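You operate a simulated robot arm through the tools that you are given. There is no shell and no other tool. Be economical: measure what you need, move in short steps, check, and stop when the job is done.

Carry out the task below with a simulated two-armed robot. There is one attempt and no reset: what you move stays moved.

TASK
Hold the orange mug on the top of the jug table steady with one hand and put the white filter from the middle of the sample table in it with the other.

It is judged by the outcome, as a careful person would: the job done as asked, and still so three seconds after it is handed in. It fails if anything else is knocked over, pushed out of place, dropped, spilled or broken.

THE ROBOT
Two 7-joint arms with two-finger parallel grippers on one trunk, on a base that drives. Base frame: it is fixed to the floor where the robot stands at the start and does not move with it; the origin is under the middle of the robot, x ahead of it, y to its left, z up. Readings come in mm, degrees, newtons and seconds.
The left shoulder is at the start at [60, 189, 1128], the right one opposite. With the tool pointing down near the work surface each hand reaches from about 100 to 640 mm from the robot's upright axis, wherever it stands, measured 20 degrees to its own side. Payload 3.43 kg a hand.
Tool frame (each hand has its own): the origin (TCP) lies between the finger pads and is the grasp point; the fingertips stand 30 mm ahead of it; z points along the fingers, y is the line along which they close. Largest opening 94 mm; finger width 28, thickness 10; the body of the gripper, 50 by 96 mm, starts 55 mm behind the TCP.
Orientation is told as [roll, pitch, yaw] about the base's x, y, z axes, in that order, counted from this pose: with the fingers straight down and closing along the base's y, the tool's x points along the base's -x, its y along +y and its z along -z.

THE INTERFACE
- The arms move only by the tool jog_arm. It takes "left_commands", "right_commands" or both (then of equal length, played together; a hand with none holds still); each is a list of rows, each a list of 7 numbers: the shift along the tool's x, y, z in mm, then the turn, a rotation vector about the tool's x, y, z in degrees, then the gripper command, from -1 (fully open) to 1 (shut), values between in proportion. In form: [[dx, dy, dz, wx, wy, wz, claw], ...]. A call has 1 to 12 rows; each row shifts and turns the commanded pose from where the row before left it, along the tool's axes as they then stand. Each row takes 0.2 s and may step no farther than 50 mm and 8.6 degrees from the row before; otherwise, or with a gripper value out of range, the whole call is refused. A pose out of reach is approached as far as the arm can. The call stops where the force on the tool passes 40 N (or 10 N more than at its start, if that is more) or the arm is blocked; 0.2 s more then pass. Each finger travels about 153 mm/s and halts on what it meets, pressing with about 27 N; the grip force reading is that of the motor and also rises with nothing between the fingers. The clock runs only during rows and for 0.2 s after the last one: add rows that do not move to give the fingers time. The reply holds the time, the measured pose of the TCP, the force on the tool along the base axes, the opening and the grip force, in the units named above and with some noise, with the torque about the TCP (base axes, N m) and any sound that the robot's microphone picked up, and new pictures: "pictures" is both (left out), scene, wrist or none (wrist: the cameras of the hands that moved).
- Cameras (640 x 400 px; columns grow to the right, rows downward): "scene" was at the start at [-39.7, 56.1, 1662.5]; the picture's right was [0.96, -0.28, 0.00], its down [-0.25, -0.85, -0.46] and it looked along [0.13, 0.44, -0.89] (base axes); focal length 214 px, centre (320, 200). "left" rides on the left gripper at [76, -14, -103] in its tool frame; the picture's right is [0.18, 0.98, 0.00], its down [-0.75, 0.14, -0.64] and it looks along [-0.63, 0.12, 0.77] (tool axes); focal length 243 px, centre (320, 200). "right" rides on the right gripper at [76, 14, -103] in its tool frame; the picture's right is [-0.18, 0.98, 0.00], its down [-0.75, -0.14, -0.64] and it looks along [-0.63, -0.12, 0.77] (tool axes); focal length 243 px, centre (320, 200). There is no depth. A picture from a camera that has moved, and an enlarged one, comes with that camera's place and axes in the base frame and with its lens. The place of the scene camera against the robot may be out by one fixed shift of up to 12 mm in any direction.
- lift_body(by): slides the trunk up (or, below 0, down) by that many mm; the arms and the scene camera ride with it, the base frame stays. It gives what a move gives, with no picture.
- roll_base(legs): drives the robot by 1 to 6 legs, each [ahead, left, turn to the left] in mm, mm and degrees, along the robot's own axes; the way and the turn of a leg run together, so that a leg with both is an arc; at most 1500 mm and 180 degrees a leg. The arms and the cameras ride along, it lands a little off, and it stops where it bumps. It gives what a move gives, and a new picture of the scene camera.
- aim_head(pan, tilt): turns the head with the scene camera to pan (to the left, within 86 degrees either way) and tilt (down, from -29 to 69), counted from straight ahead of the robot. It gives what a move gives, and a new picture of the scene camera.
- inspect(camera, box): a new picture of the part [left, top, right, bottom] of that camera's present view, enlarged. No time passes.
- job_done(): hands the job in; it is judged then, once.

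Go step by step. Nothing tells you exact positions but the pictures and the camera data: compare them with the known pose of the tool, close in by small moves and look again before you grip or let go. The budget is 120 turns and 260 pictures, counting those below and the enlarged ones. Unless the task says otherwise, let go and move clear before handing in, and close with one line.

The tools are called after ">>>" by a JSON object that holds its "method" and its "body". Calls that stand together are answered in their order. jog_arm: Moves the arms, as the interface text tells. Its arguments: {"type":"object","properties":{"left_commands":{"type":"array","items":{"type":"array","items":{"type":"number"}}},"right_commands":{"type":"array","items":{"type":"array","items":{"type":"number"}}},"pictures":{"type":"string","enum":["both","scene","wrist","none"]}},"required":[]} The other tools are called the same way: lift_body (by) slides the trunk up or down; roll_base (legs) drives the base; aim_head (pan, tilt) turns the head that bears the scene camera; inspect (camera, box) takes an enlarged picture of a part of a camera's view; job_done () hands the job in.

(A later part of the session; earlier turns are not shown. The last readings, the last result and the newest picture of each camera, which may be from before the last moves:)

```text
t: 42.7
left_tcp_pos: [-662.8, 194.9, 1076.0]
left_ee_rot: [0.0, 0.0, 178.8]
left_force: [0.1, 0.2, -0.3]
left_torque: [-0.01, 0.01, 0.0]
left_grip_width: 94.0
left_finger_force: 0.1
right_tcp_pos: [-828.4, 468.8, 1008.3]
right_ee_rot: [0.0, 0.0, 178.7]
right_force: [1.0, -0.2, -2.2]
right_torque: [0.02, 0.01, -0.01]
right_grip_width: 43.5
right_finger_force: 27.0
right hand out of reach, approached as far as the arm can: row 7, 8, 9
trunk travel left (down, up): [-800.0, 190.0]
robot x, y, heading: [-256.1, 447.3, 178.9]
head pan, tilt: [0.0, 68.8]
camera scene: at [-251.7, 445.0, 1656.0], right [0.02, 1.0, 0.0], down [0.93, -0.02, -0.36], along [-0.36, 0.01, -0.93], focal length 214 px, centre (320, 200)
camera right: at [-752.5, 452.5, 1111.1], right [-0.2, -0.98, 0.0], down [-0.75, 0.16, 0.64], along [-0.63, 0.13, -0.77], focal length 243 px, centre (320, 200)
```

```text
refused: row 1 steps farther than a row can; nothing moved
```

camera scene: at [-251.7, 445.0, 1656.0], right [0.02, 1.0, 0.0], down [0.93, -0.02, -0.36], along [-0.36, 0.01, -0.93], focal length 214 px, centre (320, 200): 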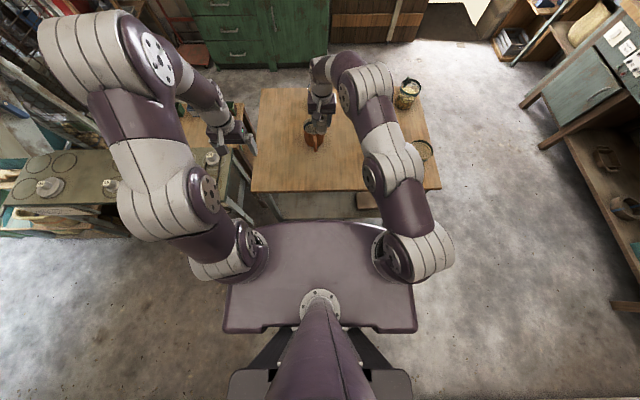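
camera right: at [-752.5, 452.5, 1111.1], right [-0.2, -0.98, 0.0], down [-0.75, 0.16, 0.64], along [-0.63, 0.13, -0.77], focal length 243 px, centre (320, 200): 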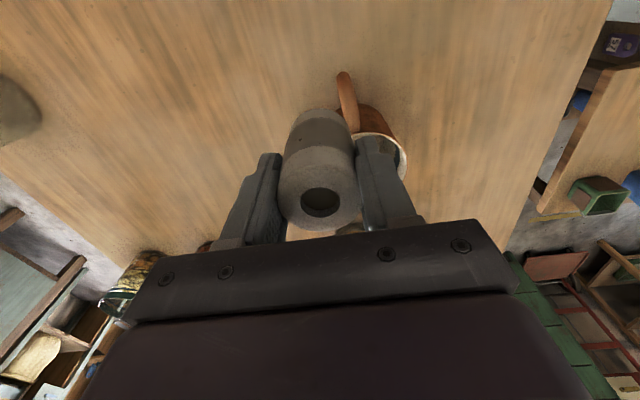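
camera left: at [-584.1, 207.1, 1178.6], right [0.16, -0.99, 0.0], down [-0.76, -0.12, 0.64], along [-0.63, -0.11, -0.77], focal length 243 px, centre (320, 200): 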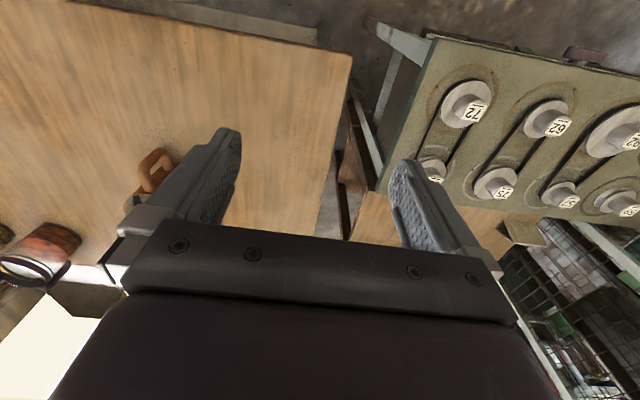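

>>> {"method": "jog_arm", "body": {"left_commands": [[29, 40, 0, 0, 0, 0, -1], [29, 40, 0, 0, 0, 0, -1], [29, 40, 0, 0, 0, 0, -1], [0, 0, 0, 0, 0, 8.5, -1], [0, 0, 0, 0, 0, 8.5, -1], [0, 0, 0, 0, 0, 8.5, -1], [0, 0, 0, 0, 0, 8.5, -1], [0, 0, 0, 0, 0, 8.5, -1], [0, 0, 0, 0, 0, 8.5, -1], [0, 0, 0, 0, 0, 8.5, -1], [0, 0, 0, 0, 0, 8.5, -1], [0, 0, 0, 0, 0, 8.5, -1]], "right_commands": [[45, 0, 0, 0, 0, 0, 1], [45, 0, 0, 0, 0, 0, 1], [45, 0, 0, 0, 0, 0, 1], [45, -15, -10, 0, 0, 0, 1], [45, -15, -10, 0, 0, 0, 1], [45, -15, -10, 0, 0, 0, 1], [45, -15, -10, 0, 0, 0, 1], [0, -15, -20, 0, 0, 0, 1], [0, 0, 0, 0, 0, 0, 1], [0, 0, 0, 0, 0, 0, 1], [0, 0, 0, 0, 0, 0, 1], [0, 0, 0, 0, 0, 0, 1]]}}

```text
t: 45.3
left_tcp_pos: [-576.2, 72.3, 1075.8]
left_ee_rot: [-0.1, 0.0, 102.1]
left_force: [0.2, 0.1, -0.5]
left_torque: [-0.04, 0.0, 0.01]
left_grip_width: 93.9
left_finger_force: 0.0
right_tcp_pos: [-515.7, 535.9, 1066.0]
right_ee_rot: [0.0, 0.1, 178.9]
right_force: [-0.8, -0.3, -1.4]
right_torque: [0.0, -0.03, 0.01]
right_grip_width: 43.6
right_finger_force: 27.1
trunk travel left (down, up): [-800.0, 190.0]
robot x, y, heading: [-257.8, 450.2, 179.0]
head pan, tilt: [0.0, 68.8]
camera scene: at [-251.3, 444.8, 1656.0], right [0.02, 1.0, 0.0], down [0.93, -0.02, -0.36], along [-0.36, 0.01, -0.93], focal length 214 px, centre (320, 200)
camera right: at [-438.7, 519.4, 1169.1], right [-0.2, -0.98, 0.0], down [-0.75, 0.16, 0.64], along [-0.63, 0.13, -0.77], focal length 243 px, centre (320, 200)
camera left: at [-547.0, -0.3, 1178.6], right [-0.92, -0.39, 0.0], down [-0.3, 0.71, 0.64], along [-0.25, 0.59, -0.77], focal length 243 px, centre (320, 200)
```

scene: 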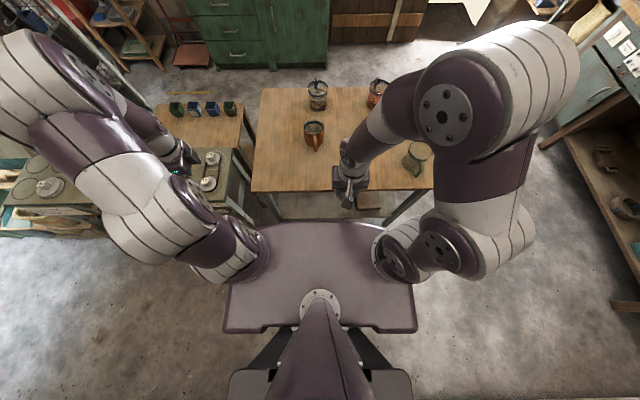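
right: 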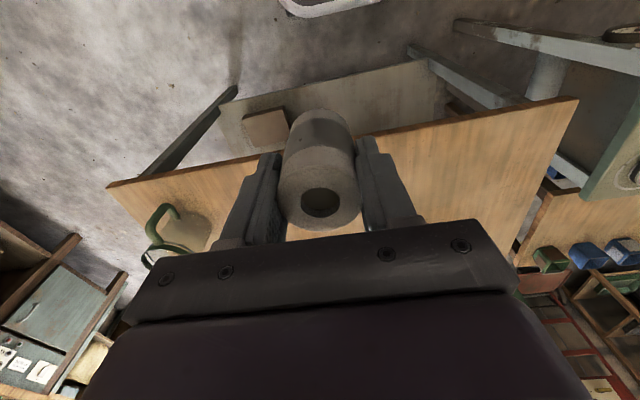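
left: 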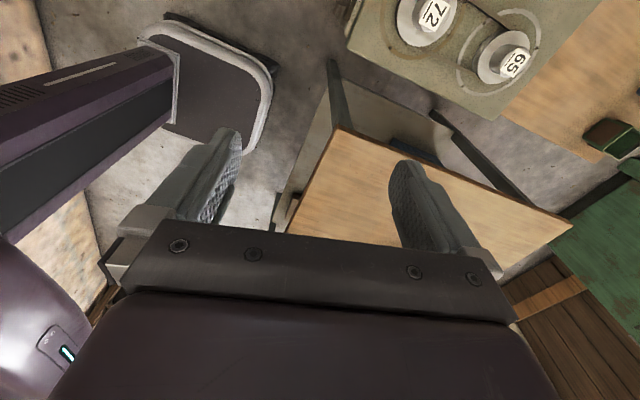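

The base front is at x ≈ −480, with the table edge/legs at −635 to −680: I can safely advance 120 mm. Then restore the left hand's yaw and get the wrist view of the mug.

>>> {"method": "roll_base", "body": {"legs": [[120, 0, 0]]}}

>>> {"method": "jog_arm", "body": {"left_commands": [[0, 0, 0, 0, 0, -8.5, -1], [0, 0, 0, 0, 0, -8.5, -1], [0, 0, 0, 0, 0, -8.5, -1], [0, 0, 0, 0, 0, -8.5, -1], [0, 0, 0, 0, 0, -8.5, -1], [0, 0, 0, 0, 0, -8.5, -1], [0, 0, 0, 0, 0, -8.5, -1], [0, 0, 0, 0, 0, -8.5, -1], [0, 0, 0, 0, 0, -8.5, -1], [0, 0, 0, 0, 0, 0, -1]], "pictures": "none"}}

```text
t: 46.5
left_tcp_pos: [-694.8, 75.4, 1075.9]
left_ee_rot: [-0.1, 0.0, 102.2]
left_force: [-0.4, 0.2, 0.8]
left_torque: [-0.02, 0.02, 0.03]
left_grip_width: 93.8
left_finger_force: 0.0
right_tcp_pos: [-632.1, 539.6, 1066.3]
right_ee_rot: [0.0, 0.1, 178.7]
right_force: [-0.5, 0.2, -2.0]
right_torque: [0.0, 0.03, 0.0]
right_grip_width: 43.5
right_finger_force: 27.2
trunk travel left (down, up): [-800.0, 190.0]
robot x, y, heading: [-374.7, 456.5, 178.6]
head pan, tilt: [0.0, 68.8]
camera scene: at [-368.3, 447.7, 1656.0], right [0.02, 1.0, 0.0], down [0.93, -0.02, -0.36], along [-0.36, 0.01, -0.93], focal length 214 px, centre (320, 200)
```

scene: 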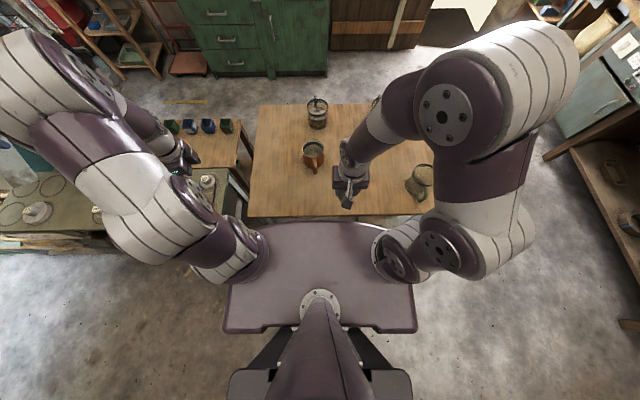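

```text
t: 48.7
left_tcp_pos: [-695.6, 75.8, 1075.9]
left_ee_rot: [0.1, 0.0, 178.7]
left_force: [-0.6, 0.0, 0.2]
left_torque: [-0.04, -0.01, 0.0]
left_grip_width: 94.2
left_finger_force: 0.1
right_tcp_pos: [-633.8, 538.8, 1066.6]
right_ee_rot: [0.0, 0.0, 178.8]
right_force: [0.4, -0.5, -1.5]
right_torque: [0.0, 0.01, 0.0]
right_grip_width: 43.1
right_finger_force: 27.2
trunk travel left (down, up): [-800.0, 190.0]
robot x, y, heading: [-374.6, 452.4, 178.4]
head pan, tilt: [0.0, 68.8]
```

Now bring the left hand in front of the handle while the right moves out of the way.

>>> {"method": "jog_arm", "body": {"left_commands": [[0, 0, 0, 0, 0, 0, -1], [0, 0, 0, 0, 0, 0, -1], [0, -44, 6, 0, 0, 0, -1], [0, -44, 6, 0, 0, 0, -1], [0, -44, 6, 0, 0, 0, -1], [0, -44, 6, 0, 0, 0, -1], [0, -44, 6, 0, 0, 0, -1], [0, -44, 6, 0, 0, 0, -1], [0, -44, 6, 0, 0, 0, -1], [0, -44, 6, 0, 0, 0, -1], [0, 0, 0, 0, 0, 0, -1]], "right_commands": [[0, -40, 0, 0, 0, 0, 1], [0, -40, 0, 0, 0, 0, 1], [0, -40, 0, 0, 0, 0, 1], [0, -30, 0, 0, 0, 0, 1], [0, 0, 0, 0, 0, 0, 1], [0, 0, 0, 0, 0, 0, 1], [0, 0, 0, 0, 0, 0, 1], [0, 0, 0, 0, 0, 0, 1], [0, 0, 0, 0, 0, 0, 1], [0, 0, 0, 0, 0, 0, 1], [0, 0, 0, 0, 0, 0, 1]]}}

```text
t: 51.1
left_tcp_pos: [-688.2, 427.7, 1029.7]
left_ee_rot: [0.0, 0.0, 178.8]
left_force: [-0.6, -0.2, 0.2]
left_torque: [0.0, 0.0, 0.01]
left_grip_width: 93.9
left_finger_force: 0.0
right_tcp_pos: [-629.0, 687.4, 1065.3]
right_ee_rot: [0.0, 0.0, 178.7]
right_force: [-0.3, -0.2, -0.7]
right_torque: [0.04, 0.01, -0.04]
right_grip_width: 43.7
right_finger_force: 27.0
trunk travel left (down, up): [-800.0, 190.0]
robot x, y, heading: [-374.6, 451.9, 178.9]
head pan, tilt: [0.0, 68.8]
camera scene: at [-369.1, 446.7, 1656.0], right [0.02, 1.0, 0.0], down [0.93, -0.02, -0.36], along [-0.36, 0.01, -0.93], focal length 214 px, centre (320, 200)
camera right: at [-553.0, 671.1, 1168.3], right [-0.21, -0.98, 0.0], down [-0.75, 0.16, 0.64], along [-0.63, 0.13, -0.77], focal length 243 px, centre (320, 200)
camera left: at [-611.4, 439.9, 1132.4], right [0.16, -0.99, 0.0], down [-0.76, -0.12, 0.64], along [-0.63, -0.1, -0.77], focal length 243 px, centre (320, 200)
```

scene: 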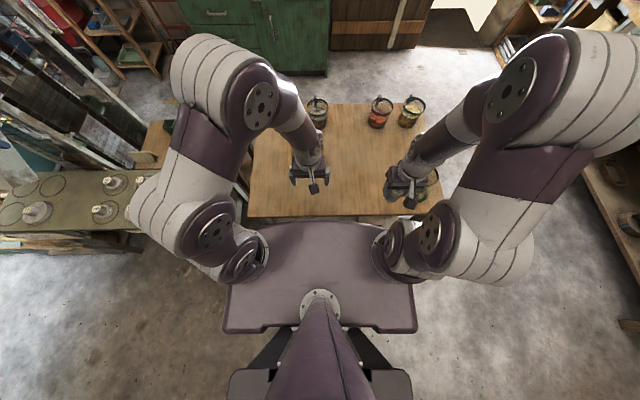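
right: 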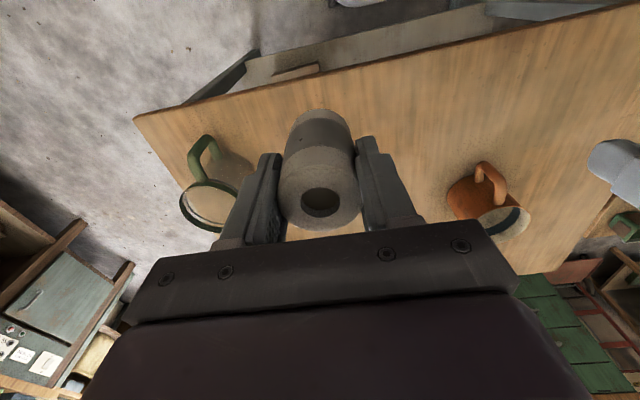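
left: 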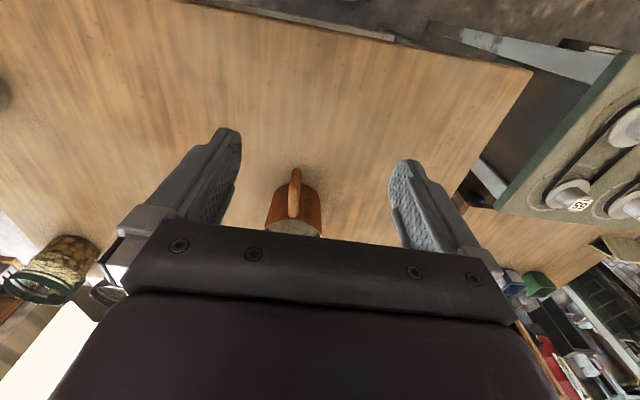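

Zoom both wrist views of the mug for triangulation.

>>> {"method": "inspect", "body": {"camera": "right", "box": [420, 140, 548, 220]}}

>>> {"method": "inspect", "body": {"camera": "left", "box": [240, 160, 352, 230]}}

```text
5.00 times, centred on (484, 180) of right
camera zoom: at [-553.0, 671.1, 1168.3], right [-0.21, -0.98, 0.0], down [-0.75, 0.16, 0.64], along [-0.63, 0.13, -0.77], focal length 1213 px, centre (-500, 300)
```

zoom: 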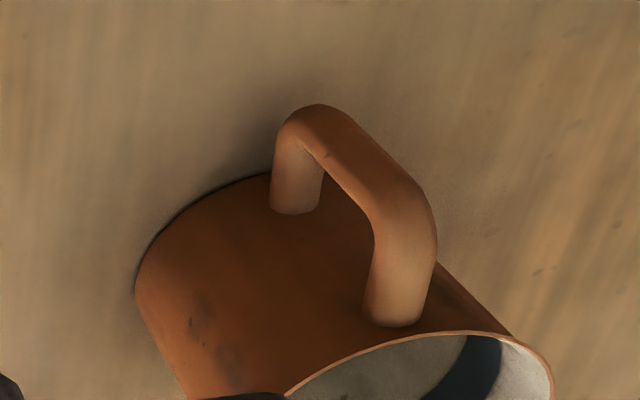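

```text
5.71 times, centred on (296, 195) of left
camera zoom: at [-611.4, 439.9, 1132.4], right [0.16, -0.99, 0.0], down [-0.76, -0.12, 0.64], along [-0.63, -0.1, -0.77], focal length 1386 px, centre (457, 229)
```

zoom: 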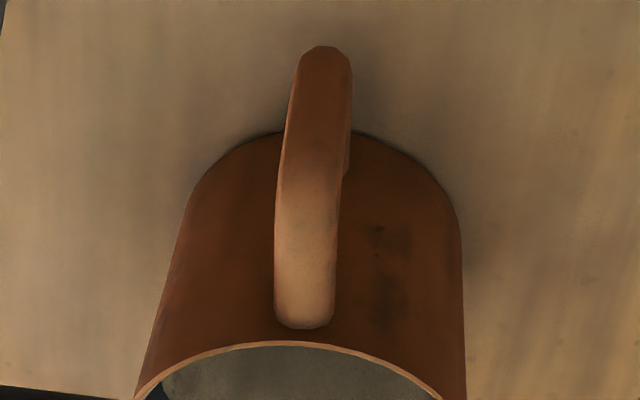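

Wrist triangulation: handle bar from about (−822, 440, 860) to (−830, 443, 803), mug wall at x ≈ −858, axis ≈ (−906, 441). I'll tilt the left tool 45° toward the handle, well clear.

>>> {"method": "jog_arm", "body": {"left_commands": [[0, 0, 0, 0, -7.5, 0, -1], [0, 0, 0, 0, -7.5, 0, -1], [0, 0, 0, 0, -7.5, 0, -1], [0, 0, 0, 0, -7.5, 0, -1], [0, 0, 0, 0, -7.5, 0, -1], [0, 0, 0, 0, -7.5, 0, -1], [0, -12, 0, 0, 0, 0, -1], [0, 0, 0, 0, 0, 0, -1]]}}

```text
t: 52.9
left_tcp_pos: [-687.2, 437.5, 1027.1]
left_ee_rot: [0.0, -45.0, 178.7]
left_force: [-0.5, 0.1, 0.3]
left_torque: [0.03, 0.03, 0.01]
left_grip_width: 94.1
left_finger_force: 0.1
right_tcp_pos: [-629.3, 687.6, 1066.3]
right_ee_rot: [0.0, 0.1, 178.7]
right_force: [0.5, -0.6, -1.4]
right_torque: [-0.02, 0.0, 0.0]
right_grip_width: 43.5
right_finger_force: 26.8
trunk travel left (down, up): [-800.0, 190.0]
robot x, y, heading: [-378.2, 454.0, 178.9]
head pan, tilt: [0.0, 68.8]
camera scene: at [-369.0, 447.3, 1656.0], right [0.02, 1.0, 0.0], down [0.93, -0.02, -0.36], along [-0.36, 0.01, -0.93], focal length 214 px, centre (320, 200)
camera left: at [-560.8, 449.0, 1046.5], right [0.11, -0.99, -0.13], down [-0.08, -0.14, 0.99], along [-0.99, -0.1, -0.1], focal length 243 px, centre (320, 200)
```

scene: 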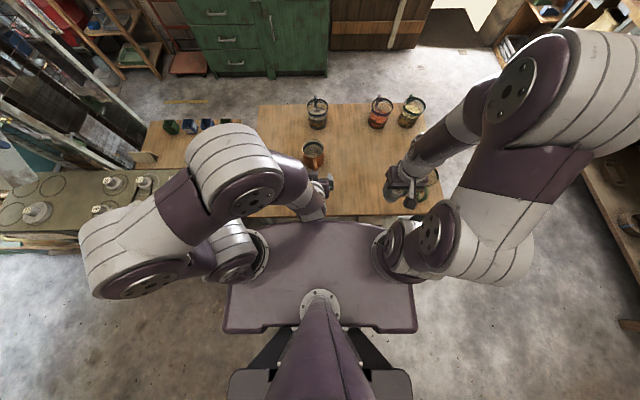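
left: 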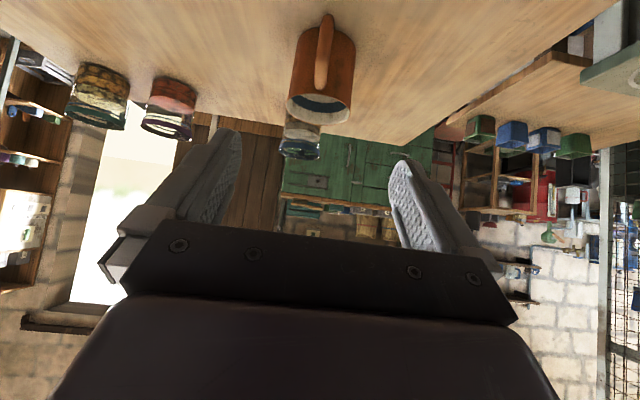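

Good view; handle lines up with the grip plane. Approach to a pre-grasp just in front of the handle.

>>> {"method": "jog_arm", "body": {"left_commands": [[7.6, 0, 36.8, 0, 0, 0, -1], [7.6, 0, 36.8, 0, 0, 0, -1], [7.6, 0, 36.8, 0, 0, 0, -1], [7.6, 0, 36.8, 0, 0, 0, -1], [7.6, 0, 36.8, 0, 0, 0, -1], [0, 0, 0, 0, 0, 0, -1]]}}

```text
t: 54.3
left_tcp_pos: [-788.4, 442.2, 870.7]
left_ee_rot: [0.0, -45.0, 178.7]
left_force: [0.8, -0.5, 0.4]
left_torque: [0.01, 0.01, -0.01]
left_grip_width: 93.8
left_finger_force: 0.3
right_tcp_pos: [-629.8, 688.1, 1064.7]
right_ee_rot: [0.0, 0.0, 178.7]
right_force: [-0.1, 0.5, -1.6]
right_torque: [-0.02, 0.01, 0.0]
right_grip_width: 43.4
right_finger_force: 27.1
trunk travel left (down, up): [-800.0, 190.0]
robot x, y, heading: [-377.5, 456.0, 178.6]
head pan, tilt: [0.0, 68.8]
camera scene: at [-368.5, 447.7, 1656.0], right [0.02, 1.0, 0.0], down [0.93, -0.02, -0.36], along [-0.36, 0.01, -0.93], focal length 214 px, centre (320, 200)
camera left: at [-663.0, 453.1, 889.2], right [0.11, -0.99, -0.13], down [-0.08, -0.14, 0.99], along [-0.99, -0.1, -0.1], focal length 243 px, centre (320, 200)
```

scene: 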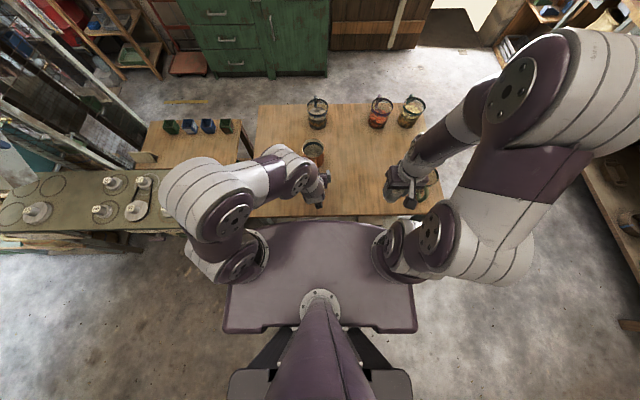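
left: 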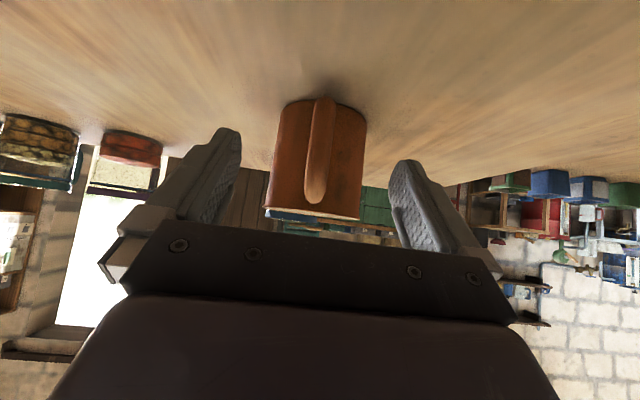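

Aligned: handle bar at y ≈ 442, mid-height ≈ 835, table ≈ 788, rim ≈ 884. Move in 39 mm and check.

>>> {"method": "jog_arm", "body": {"left_commands": [[-1, 0, 20, 0, 0, 0, -1], [-1, 0, 19, 0, 0, 0, -1], [0, 0, 0, 0, 0, 0, -1]], "pictures": "wrist"}}

```text
t: 55.1
left_tcp_pos: [-818.3, 442.6, 844.9]
left_ee_rot: [0.0, -45.0, 178.7]
left_force: [-0.1, 0.7, 0.9]
left_torque: [-0.06, 0.0, 0.02]
left_grip_width: 93.9
left_finger_force: 0.1
right_tcp_pos: [-629.3, 687.9, 1065.7]
right_ee_rot: [0.1, 0.1, 178.6]
right_force: [-0.3, 0.0, -1.6]
right_torque: [0.02, 0.01, 0.01]
right_grip_width: 43.5
right_finger_force: 26.9
trunk travel left (down, up): [-800.0, 190.0]
robot x, y, heading: [-378.0, 452.7, 178.5]
head pan, tilt: [0.0, 68.8]
camera left: at [-692.0, 453.0, 863.6], right [0.11, -0.99, -0.13], down [-0.08, -0.14, 0.99], along [-0.99, -0.1, -0.1], focal length 243 px, centre (320, 200)
```

left: 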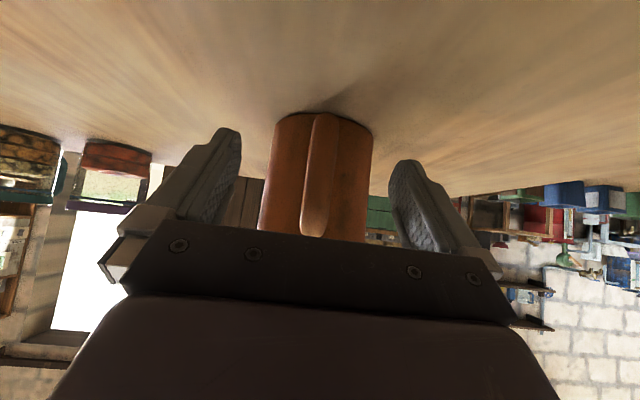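

Handle sits centred between the fingers. Close partway and check symmetry before gripping.

>>> {"method": "jog_arm", "body": {"left_commands": [[0, 0, 0, 0, 0, 0, -0.4], [0, 0, 0, 0, 0, 0, 0.1], [0, 0, 0, 0, 0, 0, 0.45], [0, 0, 0, 0, 0, 0, 0.45]], "pictures": "none"}}

>>> {"method": "inspect", "body": {"camera": "left", "box": [240, 100, 400, 250]}}

```text
t: 56.1
left_tcp_pos: [-819.0, 441.6, 845.3]
left_ee_rot: [0.0, -45.0, 178.6]
left_force: [-0.3, 0.1, 0.0]
left_torque: [0.01, -0.03, 0.01]
left_grip_width: 25.8
left_finger_force: 0.0
right_tcp_pos: [-628.7, 689.1, 1066.2]
right_ee_rot: [0.0, 0.0, 178.8]
right_force: [0.8, -0.2, -1.9]
right_torque: [-0.03, 0.0, 0.0]
right_grip_width: 43.4
right_finger_force: 27.1
trunk travel left (down, up): [-800.0, 190.0]
robot x, y, heading: [-373.7, 454.3, 178.8]
head pan, tilt: [0.0, 68.8]
```

```text
2.67 times, centred on (320, 175) of left
camera zoom: at [-692.1, 453.1, 863.7], right [0.11, -0.99, -0.13], down [-0.08, -0.14, 0.99], along [-0.99, -0.1, -0.1], focal length 647 px, centre (320, 267)
```

zoom: 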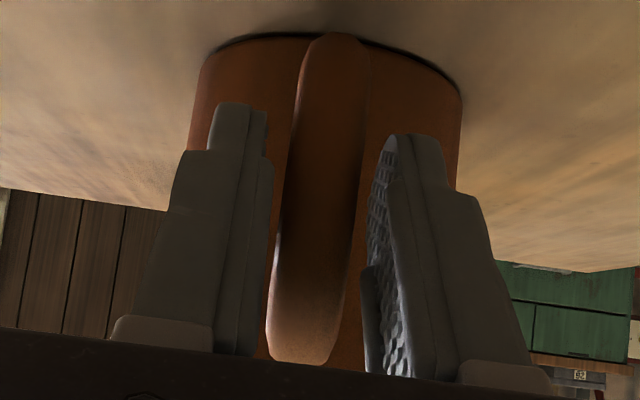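

Nearly centred; nudge 1 mm and close gently on the handle.

>>> {"method": "jog_arm", "body": {"left_commands": [[0, -1, 0, 0, 0, 0, 0.45], [0, 0, 0, 0, 0, 0, 0.6], [0, 0, 0, 0, 0, 0, 0.7], [0, 0, 0, 0, 0, 0, 1], [0, 0, 0, 0, 0, 0, 1]], "pictures": "wrist"}}

```text
t: 57.3
left_tcp_pos: [-818.9, 443.5, 844.4]
left_ee_rot: [0.1, -45.0, 178.7]
left_force: [0.6, -1.1, 1.3]
left_torque: [0.02, 0.03, 0.04]
left_grip_width: 19.3
left_finger_force: 26.2
right_tcp_pos: [-628.0, 688.4, 1065.0]
right_ee_rot: [0.0, 0.0, 178.7]
right_force: [-0.7, -0.8, -1.2]
right_torque: [0.04, -0.02, 0.0]
right_grip_width: 43.4
right_finger_force: 26.4
trunk travel left (down, up): [-800.0, 190.0]
robot x, y, heading: [-376.5, 451.8, 178.7]
head pan, tilt: [0.0, 68.8]
camera left: at [-692.2, 453.8, 863.3], right [0.11, -0.99, -0.13], down [-0.08, -0.14, 0.99], along [-0.99, -0.1, -0.1], focal length 243 px, centre (320, 200)
```

left: 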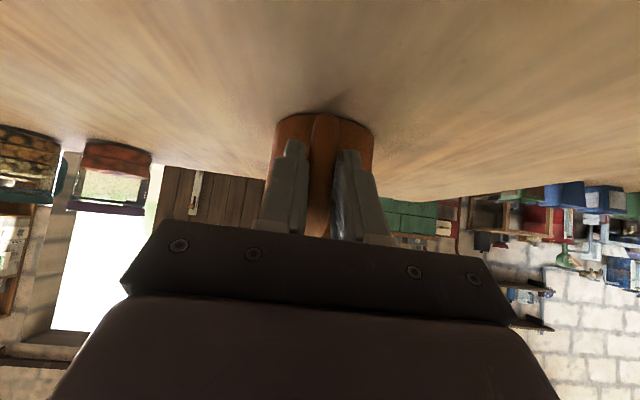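

Handle gripped, mug not disturbed. Now bring the right hand forward and then in from the side above the mug.

>>> {"method": "jog_arm", "body": {"right_commands": [[-46, 0, 0, 0, 0, 0, 1], [-46, 0, 0, 0, 0, 0, 1], [-46, 0, 0, 0, 0, 0, 1], [-46, 0, 0, 0, 0, 0, 1], [-46, 0, 0, 0, 0, 0, 1], [-46, 0, 0, 0, 0, 0, 1], [0, 45, 0, 0, 0, 0, 1], [0, 45, 0, 0, 0, 0, 1], [0, 45, 0, 0, 0, 0, 1], [0, 0, 0, 0, 0, 0, 1]]}}

```text
t: 59.5
left_tcp_pos: [-818.4, 443.7, 844.5]
left_ee_rot: [0.1, -45.1, 178.7]
left_force: [1.6, -1.6, 1.0]
left_torque: [0.04, 0.07, 0.1]
left_grip_width: 19.5
left_finger_force: 26.5
right_tcp_pos: [-907.8, 561.5, 1064.9]
right_ee_rot: [0.0, 0.0, 178.7]
right_force: [0.8, 0.0, -1.5]
right_torque: [-0.01, -0.02, -0.04]
right_grip_width: 43.4
right_finger_force: 26.9
trunk travel left (down, up): [-800.0, 190.0]
robot x, y, heading: [-371.4, 453.1, 178.8]
head pan, tilt: [0.0, 68.8]
camera scene: at [-369.3, 448.4, 1656.0], right [0.02, 1.0, 0.0], down [0.93, -0.02, -0.36], along [-0.36, 0.01, -0.93], focal length 214 px, centre (320, 200)
camera right: at [-831.9, 546.3, 1167.8], right [-0.21, -0.98, 0.0], down [-0.75, 0.16, 0.64], along [-0.63, 0.13, -0.77], focal length 243 px, centre (320, 200)
```

scene: 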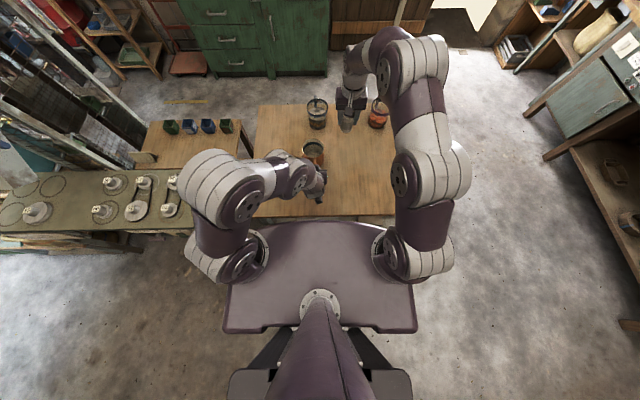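
right: 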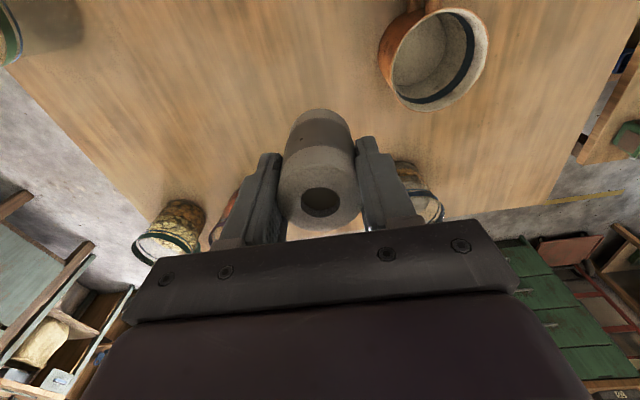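

The rim is in the right wrist's view; zoom to fix its centre.

>>> {"method": "inspect", "body": {"camera": "right", "box": [360, 0, 520, 120]}}

>>> {"method": "inspect", "body": {"camera": "scene", "box": [280, 120, 376, 180]}}

```text
3.33 times, centred on (440, 60) of right
camera zoom: at [-831.9, 546.3, 1167.8], right [-0.21, -0.98, 0.0], down [-0.75, 0.16, 0.64], along [-0.63, 0.13, -0.77], focal length 809 px, centre (-80, 667)
```

zoom: 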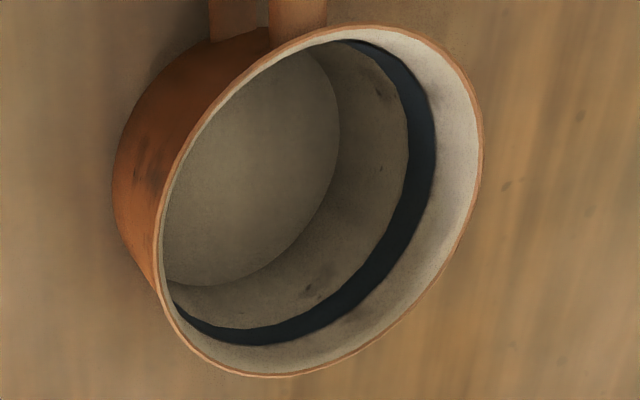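

```text
6.67 times, centred on (328, 150) of scene
camera zoom: at [-369.3, 448.4, 1656.0], right [0.02, 1.0, 0.0], down [0.93, -0.02, -0.36], along [-0.36, 0.01, -0.93], focal length 1430 px, centre (267, 533)
```

zoom: 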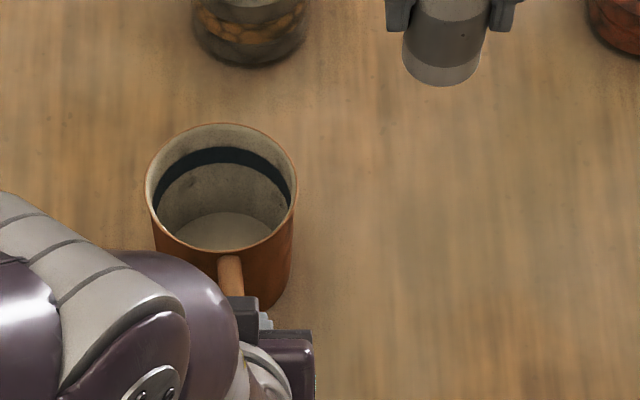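

Rim centre ≈ (−909, 436), outer Ø ≈ 97. Move above it with the filter ~45 mm over the rim, then check.

>>> {"method": "jog_arm", "body": {"right_commands": [[0, 42, 0, 0, 0, 0, 1], [0, 42, 0, 0, 0, 0, 1], [1, 41, 0, 0, 0, 0, 1], [0, 0, 40, 0, 0, 0, 1], [0, 0, 40, 0, 0, 0, 1], [0, 0, 0, 0, 0, 0, 1]]}}

>>> {"method": "inspect", "body": {"camera": "scene", "box": [264, 100, 376, 180]}}

```text
t: 60.9
left_tcp_pos: [-819.5, 443.1, 844.4]
left_ee_rot: [0.1, -45.0, 178.7]
left_force: [-0.8, -0.1, 0.4]
left_torque: [-0.04, 0.06, 0.01]
left_grip_width: 19.4
left_finger_force: 27.3
right_tcp_pos: [-904.5, 434.7, 979.9]
right_ee_rot: [0.0, 0.0, 178.8]
right_force: [-0.3, -0.9, -2.0]
right_torque: [-0.03, -0.03, -0.02]
right_grip_width: 43.5
right_finger_force: 27.1
right hand out of reach, approached as far as the arm can: row 3
trunk travel left (down, up): [-800.0, 190.0]
robot x, y, heading: [-374.5, 450.3, 178.7]
head pan, tilt: [0.0, 68.8]
camera scene: at [-369.5, 447.8, 1656.0], right [0.02, 1.0, 0.0], down [0.93, -0.02, -0.36], along [-0.36, 0.01, -0.93], focal length 214 px, centre (320, 200)
camera right: at [-828.9, 419.0, 1082.4], right [-0.21, -0.98, 0.0], down [-0.75, 0.16, 0.64], along [-0.63, 0.13, -0.77], focal length 243 px, centre (320, 200)
```

scene: 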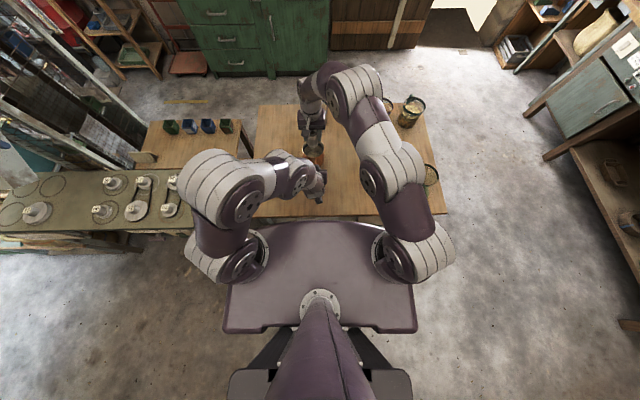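
right: 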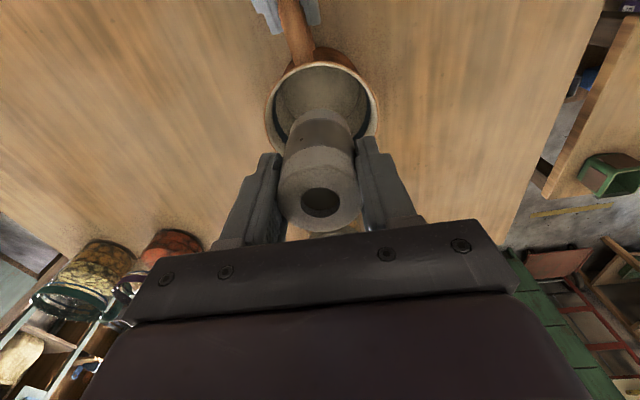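

```text
5.00 times, centred on (320, 140) of scene
camera zoom: at [-369.5, 447.8, 1656.0], right [0.02, 1.0, 0.0], down [0.93, -0.02, -0.36], along [-0.36, 0.01, -0.93], focal length 1072 px, centre (320, 500)
```

zoom: 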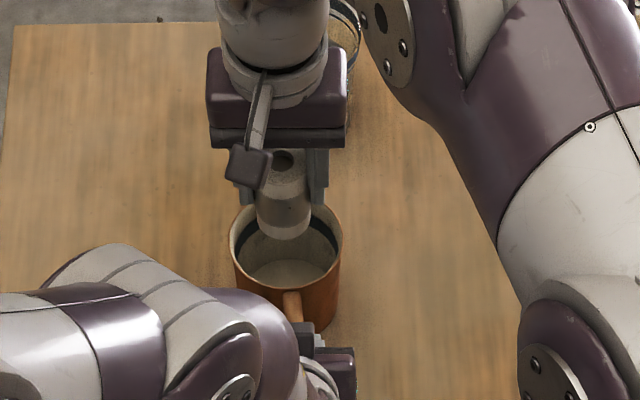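

Slight offset: rim centre ≈ (−910, 434), hand at (−904.5, 434.7). Shift 5 mm forward while lowering until the filter is just inside the rim, then check.

>>> {"method": "jog_arm", "body": {"right_commands": [[-4, 0, 15, 0, 0, 0, 1], [0, 0, 20, 0, 0, 0, 1], [0, 0, 0, 0, 0, 0, 1]]}}

>>> {"method": "inspect", "body": {"camera": "right", "box": [240, 20, 400, 220]}}

```text
t: 61.7
left_tcp_pos: [-818.5, 441.7, 845.2]
left_ee_rot: [0.0, -45.0, 178.7]
left_force: [0.4, -0.4, 1.5]
left_torque: [-0.01, 0.01, -0.02]
left_grip_width: 19.4
left_finger_force: 27.1
right_tcp_pos: [-908.4, 438.7, 946.1]
right_ee_rot: [-0.1, 0.1, 178.7]
right_force: [0.0, -0.7, -1.8]
right_torque: [0.0, 0.01, 0.01]
right_grip_width: 43.3
right_finger_force: 26.8
trunk travel left (down, up): [-800.0, 190.0]
robot x, y, heading: [-377.0, 453.0, 178.3]
head pan, tilt: [0.0, 68.8]
camera scene: at [-369.4, 447.7, 1656.0], right [0.02, 1.0, 0.0], down [0.93, -0.02, -0.36], along [-0.36, 0.01, -0.93], focal length 214 px, centre (320, 200)
camera right: at [-832.7, 422.0, 1048.1], right [-0.21, -0.98, 0.0], down [-0.75, 0.16, 0.64], along [-0.63, 0.13, -0.77], focal length 243 px, centre (320, 200)
```

scene: 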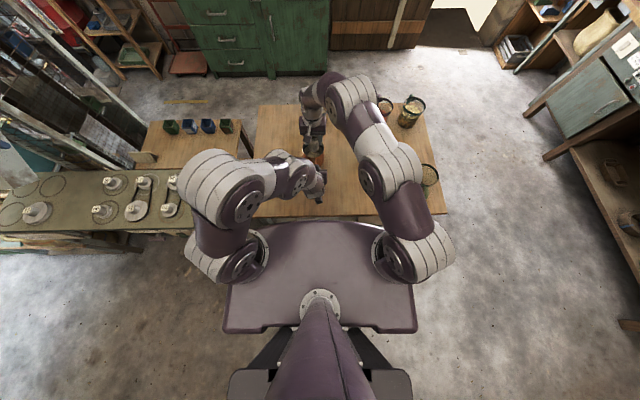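
right: 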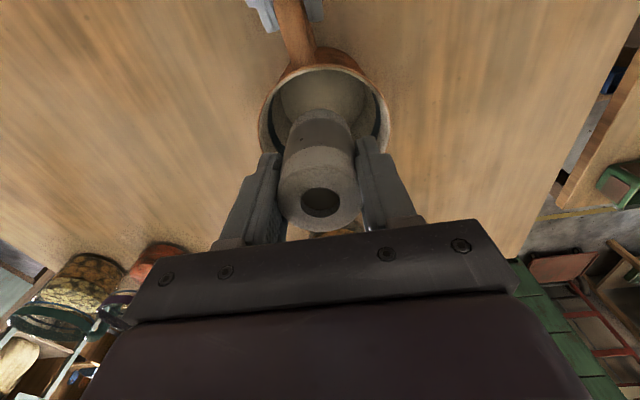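

```text
2.00 times, centred on (320, 120) of right
camera zoom: at [-832.7, 422.0, 1048.1], right [-0.21, -0.98, 0.0], down [-0.75, 0.16, 0.64], along [-0.63, 0.13, -0.77], focal length 485 px, centre (320, 360)
```

zoom: 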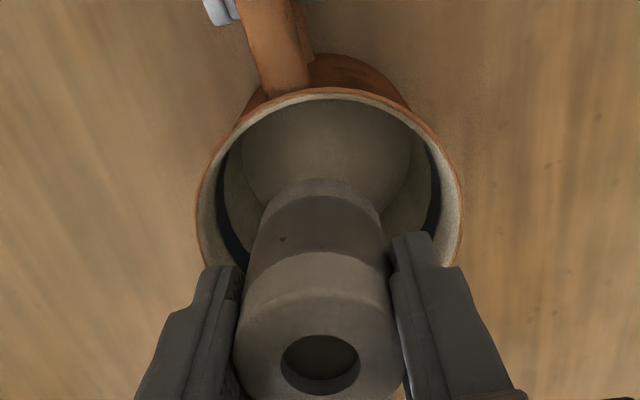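

Shift ~3 mm forward and 4 mm toward −y to centre, then lower the filter into the mouth of the mug.

>>> {"method": "jog_arm", "body": {"right_commands": [[-2.5, 4, 0, 0, 0, 0, 1], [0, 0, 20, 0, 0, 0, 1], [0, 0, 20, 0, 0, 0, 1], [0, 0, 0, 0, 0, 0, 1]], "pictures": "none"}}

>>> {"method": "inspect", "body": {"camera": "right", "box": [240, 20, 400, 220]}}

>>> {"method": "inspect", "body": {"camera": "scene", "box": [272, 110, 352, 190]}}

```text
t: 62.7
left_tcp_pos: [-820.3, 442.7, 844.5]
left_ee_rot: [0.0, -45.1, 178.6]
left_force: [0.7, -0.2, 1.4]
left_torque: [-0.03, 0.02, 0.01]
left_grip_width: 19.5
left_finger_force: 27.3
right_tcp_pos: [-911.1, 433.2, 905.5]
right_ee_rot: [0.0, 0.0, 178.8]
right_force: [0.4, 0.0, -1.6]
right_torque: [0.0, -0.01, -0.02]
right_grip_width: 43.5
right_finger_force: 27.4
trunk travel left (down, up): [-800.0, 190.0]
robot x, y, heading: [-376.1, 451.1, 178.5]
head pan, tilt: [0.0, 68.8]
```

```text
2.00 times, centred on (320, 120) of right
camera zoom: at [-835.1, 416.6, 1009.0], right [-0.21, -0.98, 0.0], down [-0.75, 0.16, 0.64], along [-0.63, 0.13, -0.77], focal length 485 px, centre (320, 360)
```

zoom: 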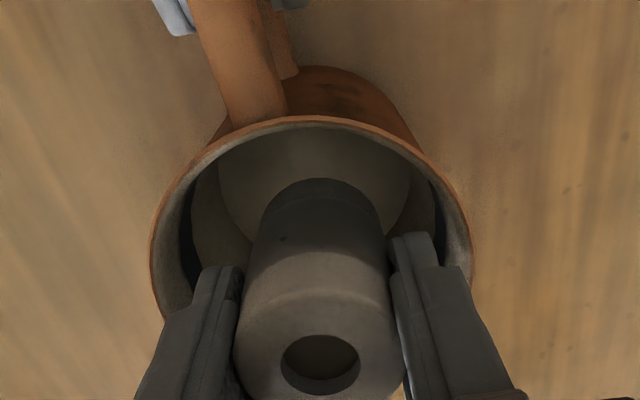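

```text
5.00 times, centred on (312, 150) of scene
camera zoom: at [-369.4, 447.7, 1656.0], right [0.02, 1.0, 0.0], down [0.93, -0.02, -0.36], along [-0.36, 0.01, -0.93], focal length 1072 px, centre (360, 450)
```

zoom: 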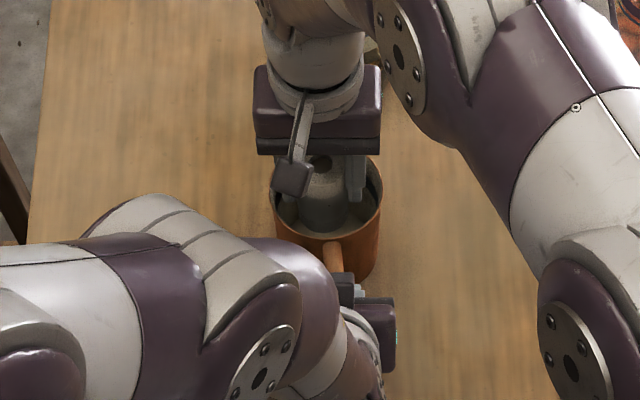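

Well centred. Lower further toward the mug floor.

>>> {"method": "jog_arm", "body": {"right_commands": [[0, 0, 18, 0, 0, 0, 1], [0, 0, 18, 0, 0, 0, 1], [0, 0, 8, 0, 0, 0, 1], [0, 0, 0, 0, 0, 0, 1]], "pictures": "wrist"}}

>>> {"method": "inspect", "body": {"camera": "scene", "box": [272, 110, 352, 190]}}

```text
t: 63.3
left_tcp_pos: [-818.4, 441.5, 846.5]
left_ee_rot: [0.0, -45.2, 179.0]
left_force: [1.4, -1.0, 3.8]
left_torque: [-0.1, 0.25, 0.08]
left_grip_width: 19.7
left_finger_force: 26.6
right_tcp_pos: [-911.7, 432.9, 880.3]
right_ee_rot: [0.2, -0.3, 178.9]
right_force: [5.0, 2.3, 10.5]
right_torque: [-0.41, -0.12, 0.21]
right_grip_width: 43.2
right_finger_force: 27.2
trunk travel left (down, up): [-800.0, 190.0]
robot x, y, heading: [-377.6, 456.3, 178.8]
head pan, tilt: [0.0, 68.8]
stopped in row 3 (right hand): the force on the tool passed its limit at 56 N (the readings are from after the stop); the commanded pose is now the measured one
camera right: at [-834.9, 415.6, 983.0], right [-0.2, -0.98, 0.0], down [-0.75, 0.16, 0.65], along [-0.63, 0.13, -0.76], focal length 243 px, centre (320, 200)
```

right: 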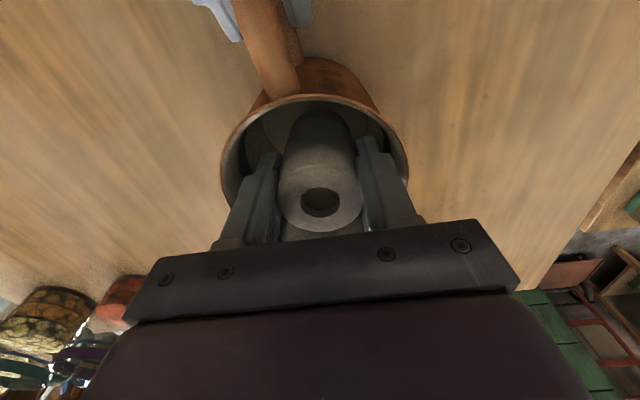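

```text
5.00 times, centred on (312, 150) of scene
camera zoom: at [-366.3, 447.9, 1656.2], right [0.02, 1.0, 0.0], down [0.93, -0.02, -0.36], along [-0.36, 0.01, -0.93], focal length 1072 px, centre (360, 450)
```

zoom: 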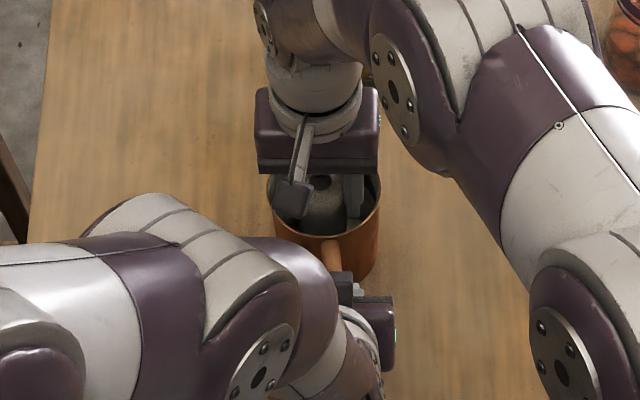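

The −y finger's thicker shoulder seems to have touched the rim (torque points to y ≈ −39 mm). I'll back up a little and look closely.

>>> {"method": "jog_arm", "body": {"right_commands": [[0, 0, -6, 0, 0, 0, 1], [0, 0, 0, 0, 0, 0, 1]], "pictures": "none"}}

>>> {"method": "inspect", "body": {"camera": "right", "box": [210, 60, 420, 260]}}

>>> {"method": "inspect", "body": {"camera": "scene", "box": [292, 130, 332, 170]}}

```text
t: 63.9
left_tcp_pos: [-819.9, 441.6, 845.4]
left_ee_rot: [0.0, -45.2, 179.0]
left_force: [-0.3, 0.8, 4.1]
left_torque: [0.02, 0.6, -0.02]
left_grip_width: 19.3
left_finger_force: 27.2
right_tcp_pos: [-912.8, 430.9, 884.7]
right_ee_rot: [0.1, -0.3, 178.7]
right_force: [0.1, -0.4, -2.1]
right_torque: [-0.02, -0.03, 0.01]
right_grip_width: 43.2
right_finger_force: 26.6
trunk travel left (down, up): [-800.0, 190.0]
robot x, y, heading: [-377.7, 450.5, 179.0]
head pan, tilt: [0.0, 68.8]
```

```text
2.00 times, centred on (315, 160) of right
camera zoom: at [-836.1, 415.6, 987.2], right [-0.2, -0.98, 0.0], down [-0.75, 0.16, 0.64], along [-0.63, 0.13, -0.76], focal length 485 px, centre (330, 280)
```

zoom: 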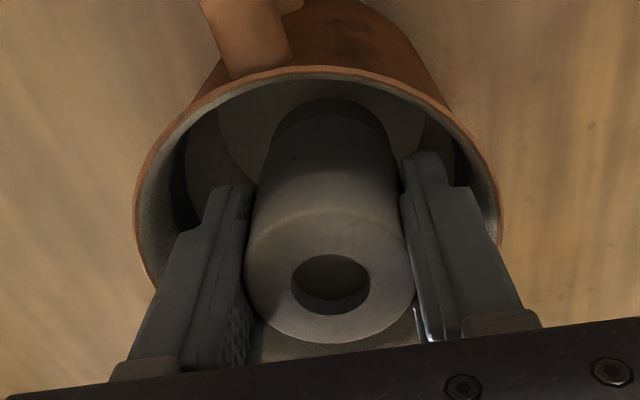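

```text
10.00 times, centred on (312, 150) of scene
camera zoom: at [-369.3, 447.9, 1655.9], right [0.02, 1.0, 0.0], down [0.93, -0.02, -0.36], along [-0.36, 0.01, -0.93], focal length 2145 px, centre (400, 700)
```

zoom: 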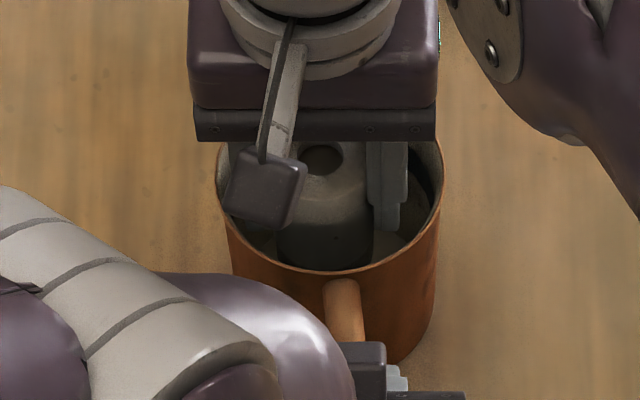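

The torque readings pinpoint the contact: the −y finger's outer face on the rim; the +y side has ~10 mm room. I'll shift +4.5 mm in y and +4 mm in x, then lower in small steps.

>>> {"method": "jog_arm", "body": {"right_commands": [[0, 0, -3, 0, 0, 0, 1], [4, -4.5, 0, 0, 0, 0, 1], [0, 0, 7, 0, 0, 0, 1], [0, 0, 6, 0, 0, 0, 1], [0, 0, 6, 0, 0, 0, 1], [0, 0, 0, 0, 0, 0, 1]], "pictures": "wrist"}}

>>> {"method": "inspect", "body": {"camera": "scene", "box": [292, 130, 332, 170]}}

```text
t: 65.3
left_tcp_pos: [-819.9, 442.3, 844.7]
left_ee_rot: [-0.1, -45.0, 179.0]
left_force: [0.5, 1.7, 1.9]
left_torque: [0.0, 0.36, -0.03]
left_grip_width: 19.3
left_finger_force: 26.9
right_tcp_pos: [-909.9, 437.4, 870.0]
right_ee_rot: [0.2, -0.1, 178.8]
right_force: [-0.2, -2.0, -2.2]
right_torque: [0.04, -0.05, 0.0]
right_grip_width: 43.2
right_finger_force: 27.5
trunk travel left (down, up): [-800.0, 190.0]
robot x, y, heading: [-374.0, 452.3, 179.0]
head pan, tilt: [0.0, 68.8]
camera right: at [-832.7, 420.7, 971.3], right [-0.2, -0.98, 0.0], down [-0.75, 0.16, 0.64], along [-0.63, 0.13, -0.76], focal length 243 px, centre (320, 200)
```

right: 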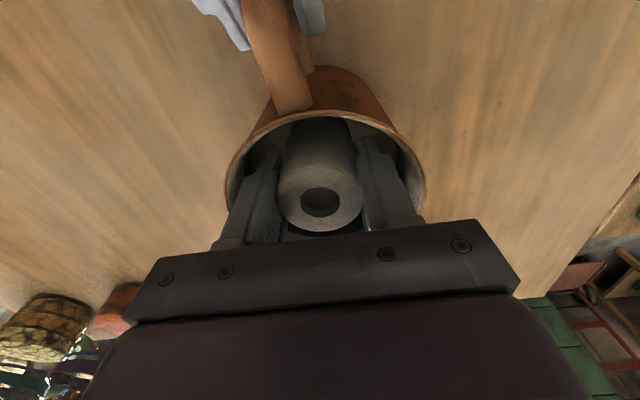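

```text
10.00 times, centred on (312, 150) of scene
camera zoom: at [-369.2, 447.5, 1656.0], right [0.02, 1.0, 0.0], down [0.93, -0.02, -0.36], along [-0.36, 0.01, -0.93], focal length 2145 px, centre (400, 700)
```

zoom: 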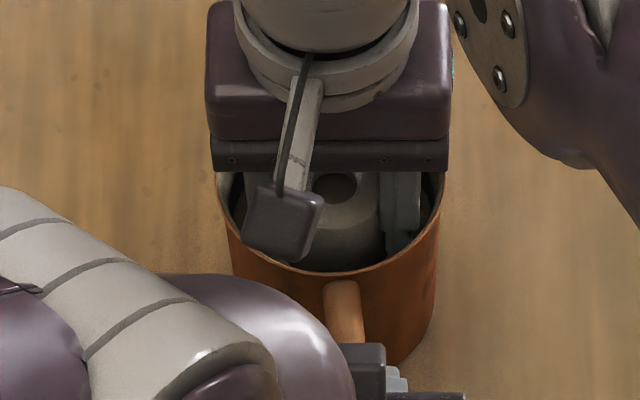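

Passed the rim freely; the filter is mostly in. Continue down in small steps until light contact.

>>> {"method": "jog_arm", "body": {"right_commands": [[0, 0, 5, 0, 0, 0, 1], [0, 0, 5, 0, 0, 0, 1], [0, 0, 3, 0, 0, 0, 1], [0, 0, 0, 0, 0, 0, 1]], "pictures": "wrist"}}

```text
t: 66.3
left_tcp_pos: [-820.8, 441.6, 843.2]
left_ee_rot: [0.0, -45.1, 179.0]
left_force: [1.7, -1.0, 1.1]
left_torque: [0.0, 0.23, 0.12]
left_grip_width: 19.6
left_finger_force: 26.9
right_tcp_pos: [-909.9, 436.8, 856.5]
right_ee_rot: [0.0, -0.2, 178.8]
right_force: [-0.5, 1.8, -0.3]
right_torque: [-0.05, -0.02, 0.01]
right_grip_width: 43.5
right_finger_force: 27.3
trunk travel left (down, up): [-800.0, 190.0]
robot x, y, heading: [-374.7, 454.6, 178.5]
head pan, tilt: [0.0, 68.8]
camera right: at [-832.5, 420.0, 958.3], right [-0.2, -0.98, 0.0], down [-0.75, 0.16, 0.64], along [-0.63, 0.13, -0.76], focal length 243 px, centre (320, 200)
```

right: 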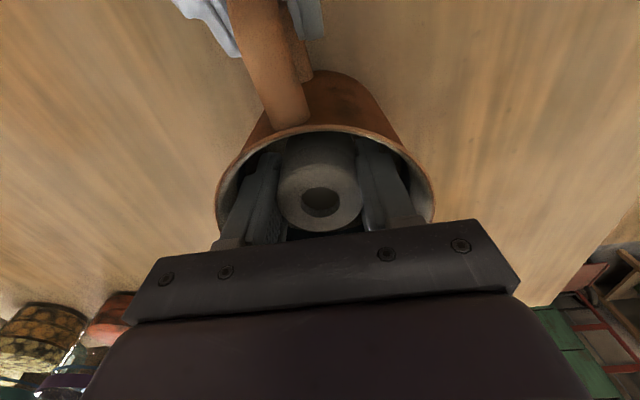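

Almost at the floor. Two more tiny steps.

>>> {"method": "jog_arm", "body": {"right_commands": [[0, 0, 2, 0, 0, 0, 1], [0, 0, 1.5, 0, 0, 0, 1], [0, 0, 0, 0, 0, 0, 1]], "pictures": "none"}}

```text
t: 67.1
left_tcp_pos: [-820.8, 441.8, 844.5]
left_ee_rot: [0.1, -45.1, 179.0]
left_force: [2.0, 0.3, -0.6]
left_torque: [-0.04, -0.01, 0.02]
left_grip_width: 19.2
left_finger_force: 26.5
right_tcp_pos: [-909.4, 435.5, 852.7]
right_ee_rot: [0.1, -0.2, 178.9]
right_force: [-1.5, 0.1, 0.7]
right_torque: [-0.02, 0.01, -0.02]
right_grip_width: 43.1
right_finger_force: 27.3
trunk travel left (down, up): [-800.0, 190.0]
robot x, y, heading: [-380.4, 452.3, 178.6]
head pan, tilt: [0.0, 68.8]
```

>>> {"method": "jog_arm", "body": {"right_commands": [[0, 0, 2, 0, 0, 0, 1], [0, 0, 0, 0, 0, 0, 1]], "pictures": "none"}}

```text
t: 67.7
left_tcp_pos: [-819.2, 441.7, 845.3]
left_ee_rot: [0.0, -45.1, 179.0]
left_force: [1.2, 0.4, 0.2]
left_torque: [-0.02, -0.1, 0.04]
left_grip_width: 19.3
left_finger_force: 27.0
right_tcp_pos: [-909.2, 435.4, 849.7]
right_ee_rot: [0.0, -0.2, 178.8]
right_force: [-1.5, 0.1, 0.7]
right_torque: [-0.04, -0.02, -0.01]
right_grip_width: 43.2
right_finger_force: 27.2
trunk travel left (down, up): [-800.0, 190.0]
robot x, y, heading: [-374.6, 452.0, 178.7]
head pan, tilt: [0.0, 68.8]
```

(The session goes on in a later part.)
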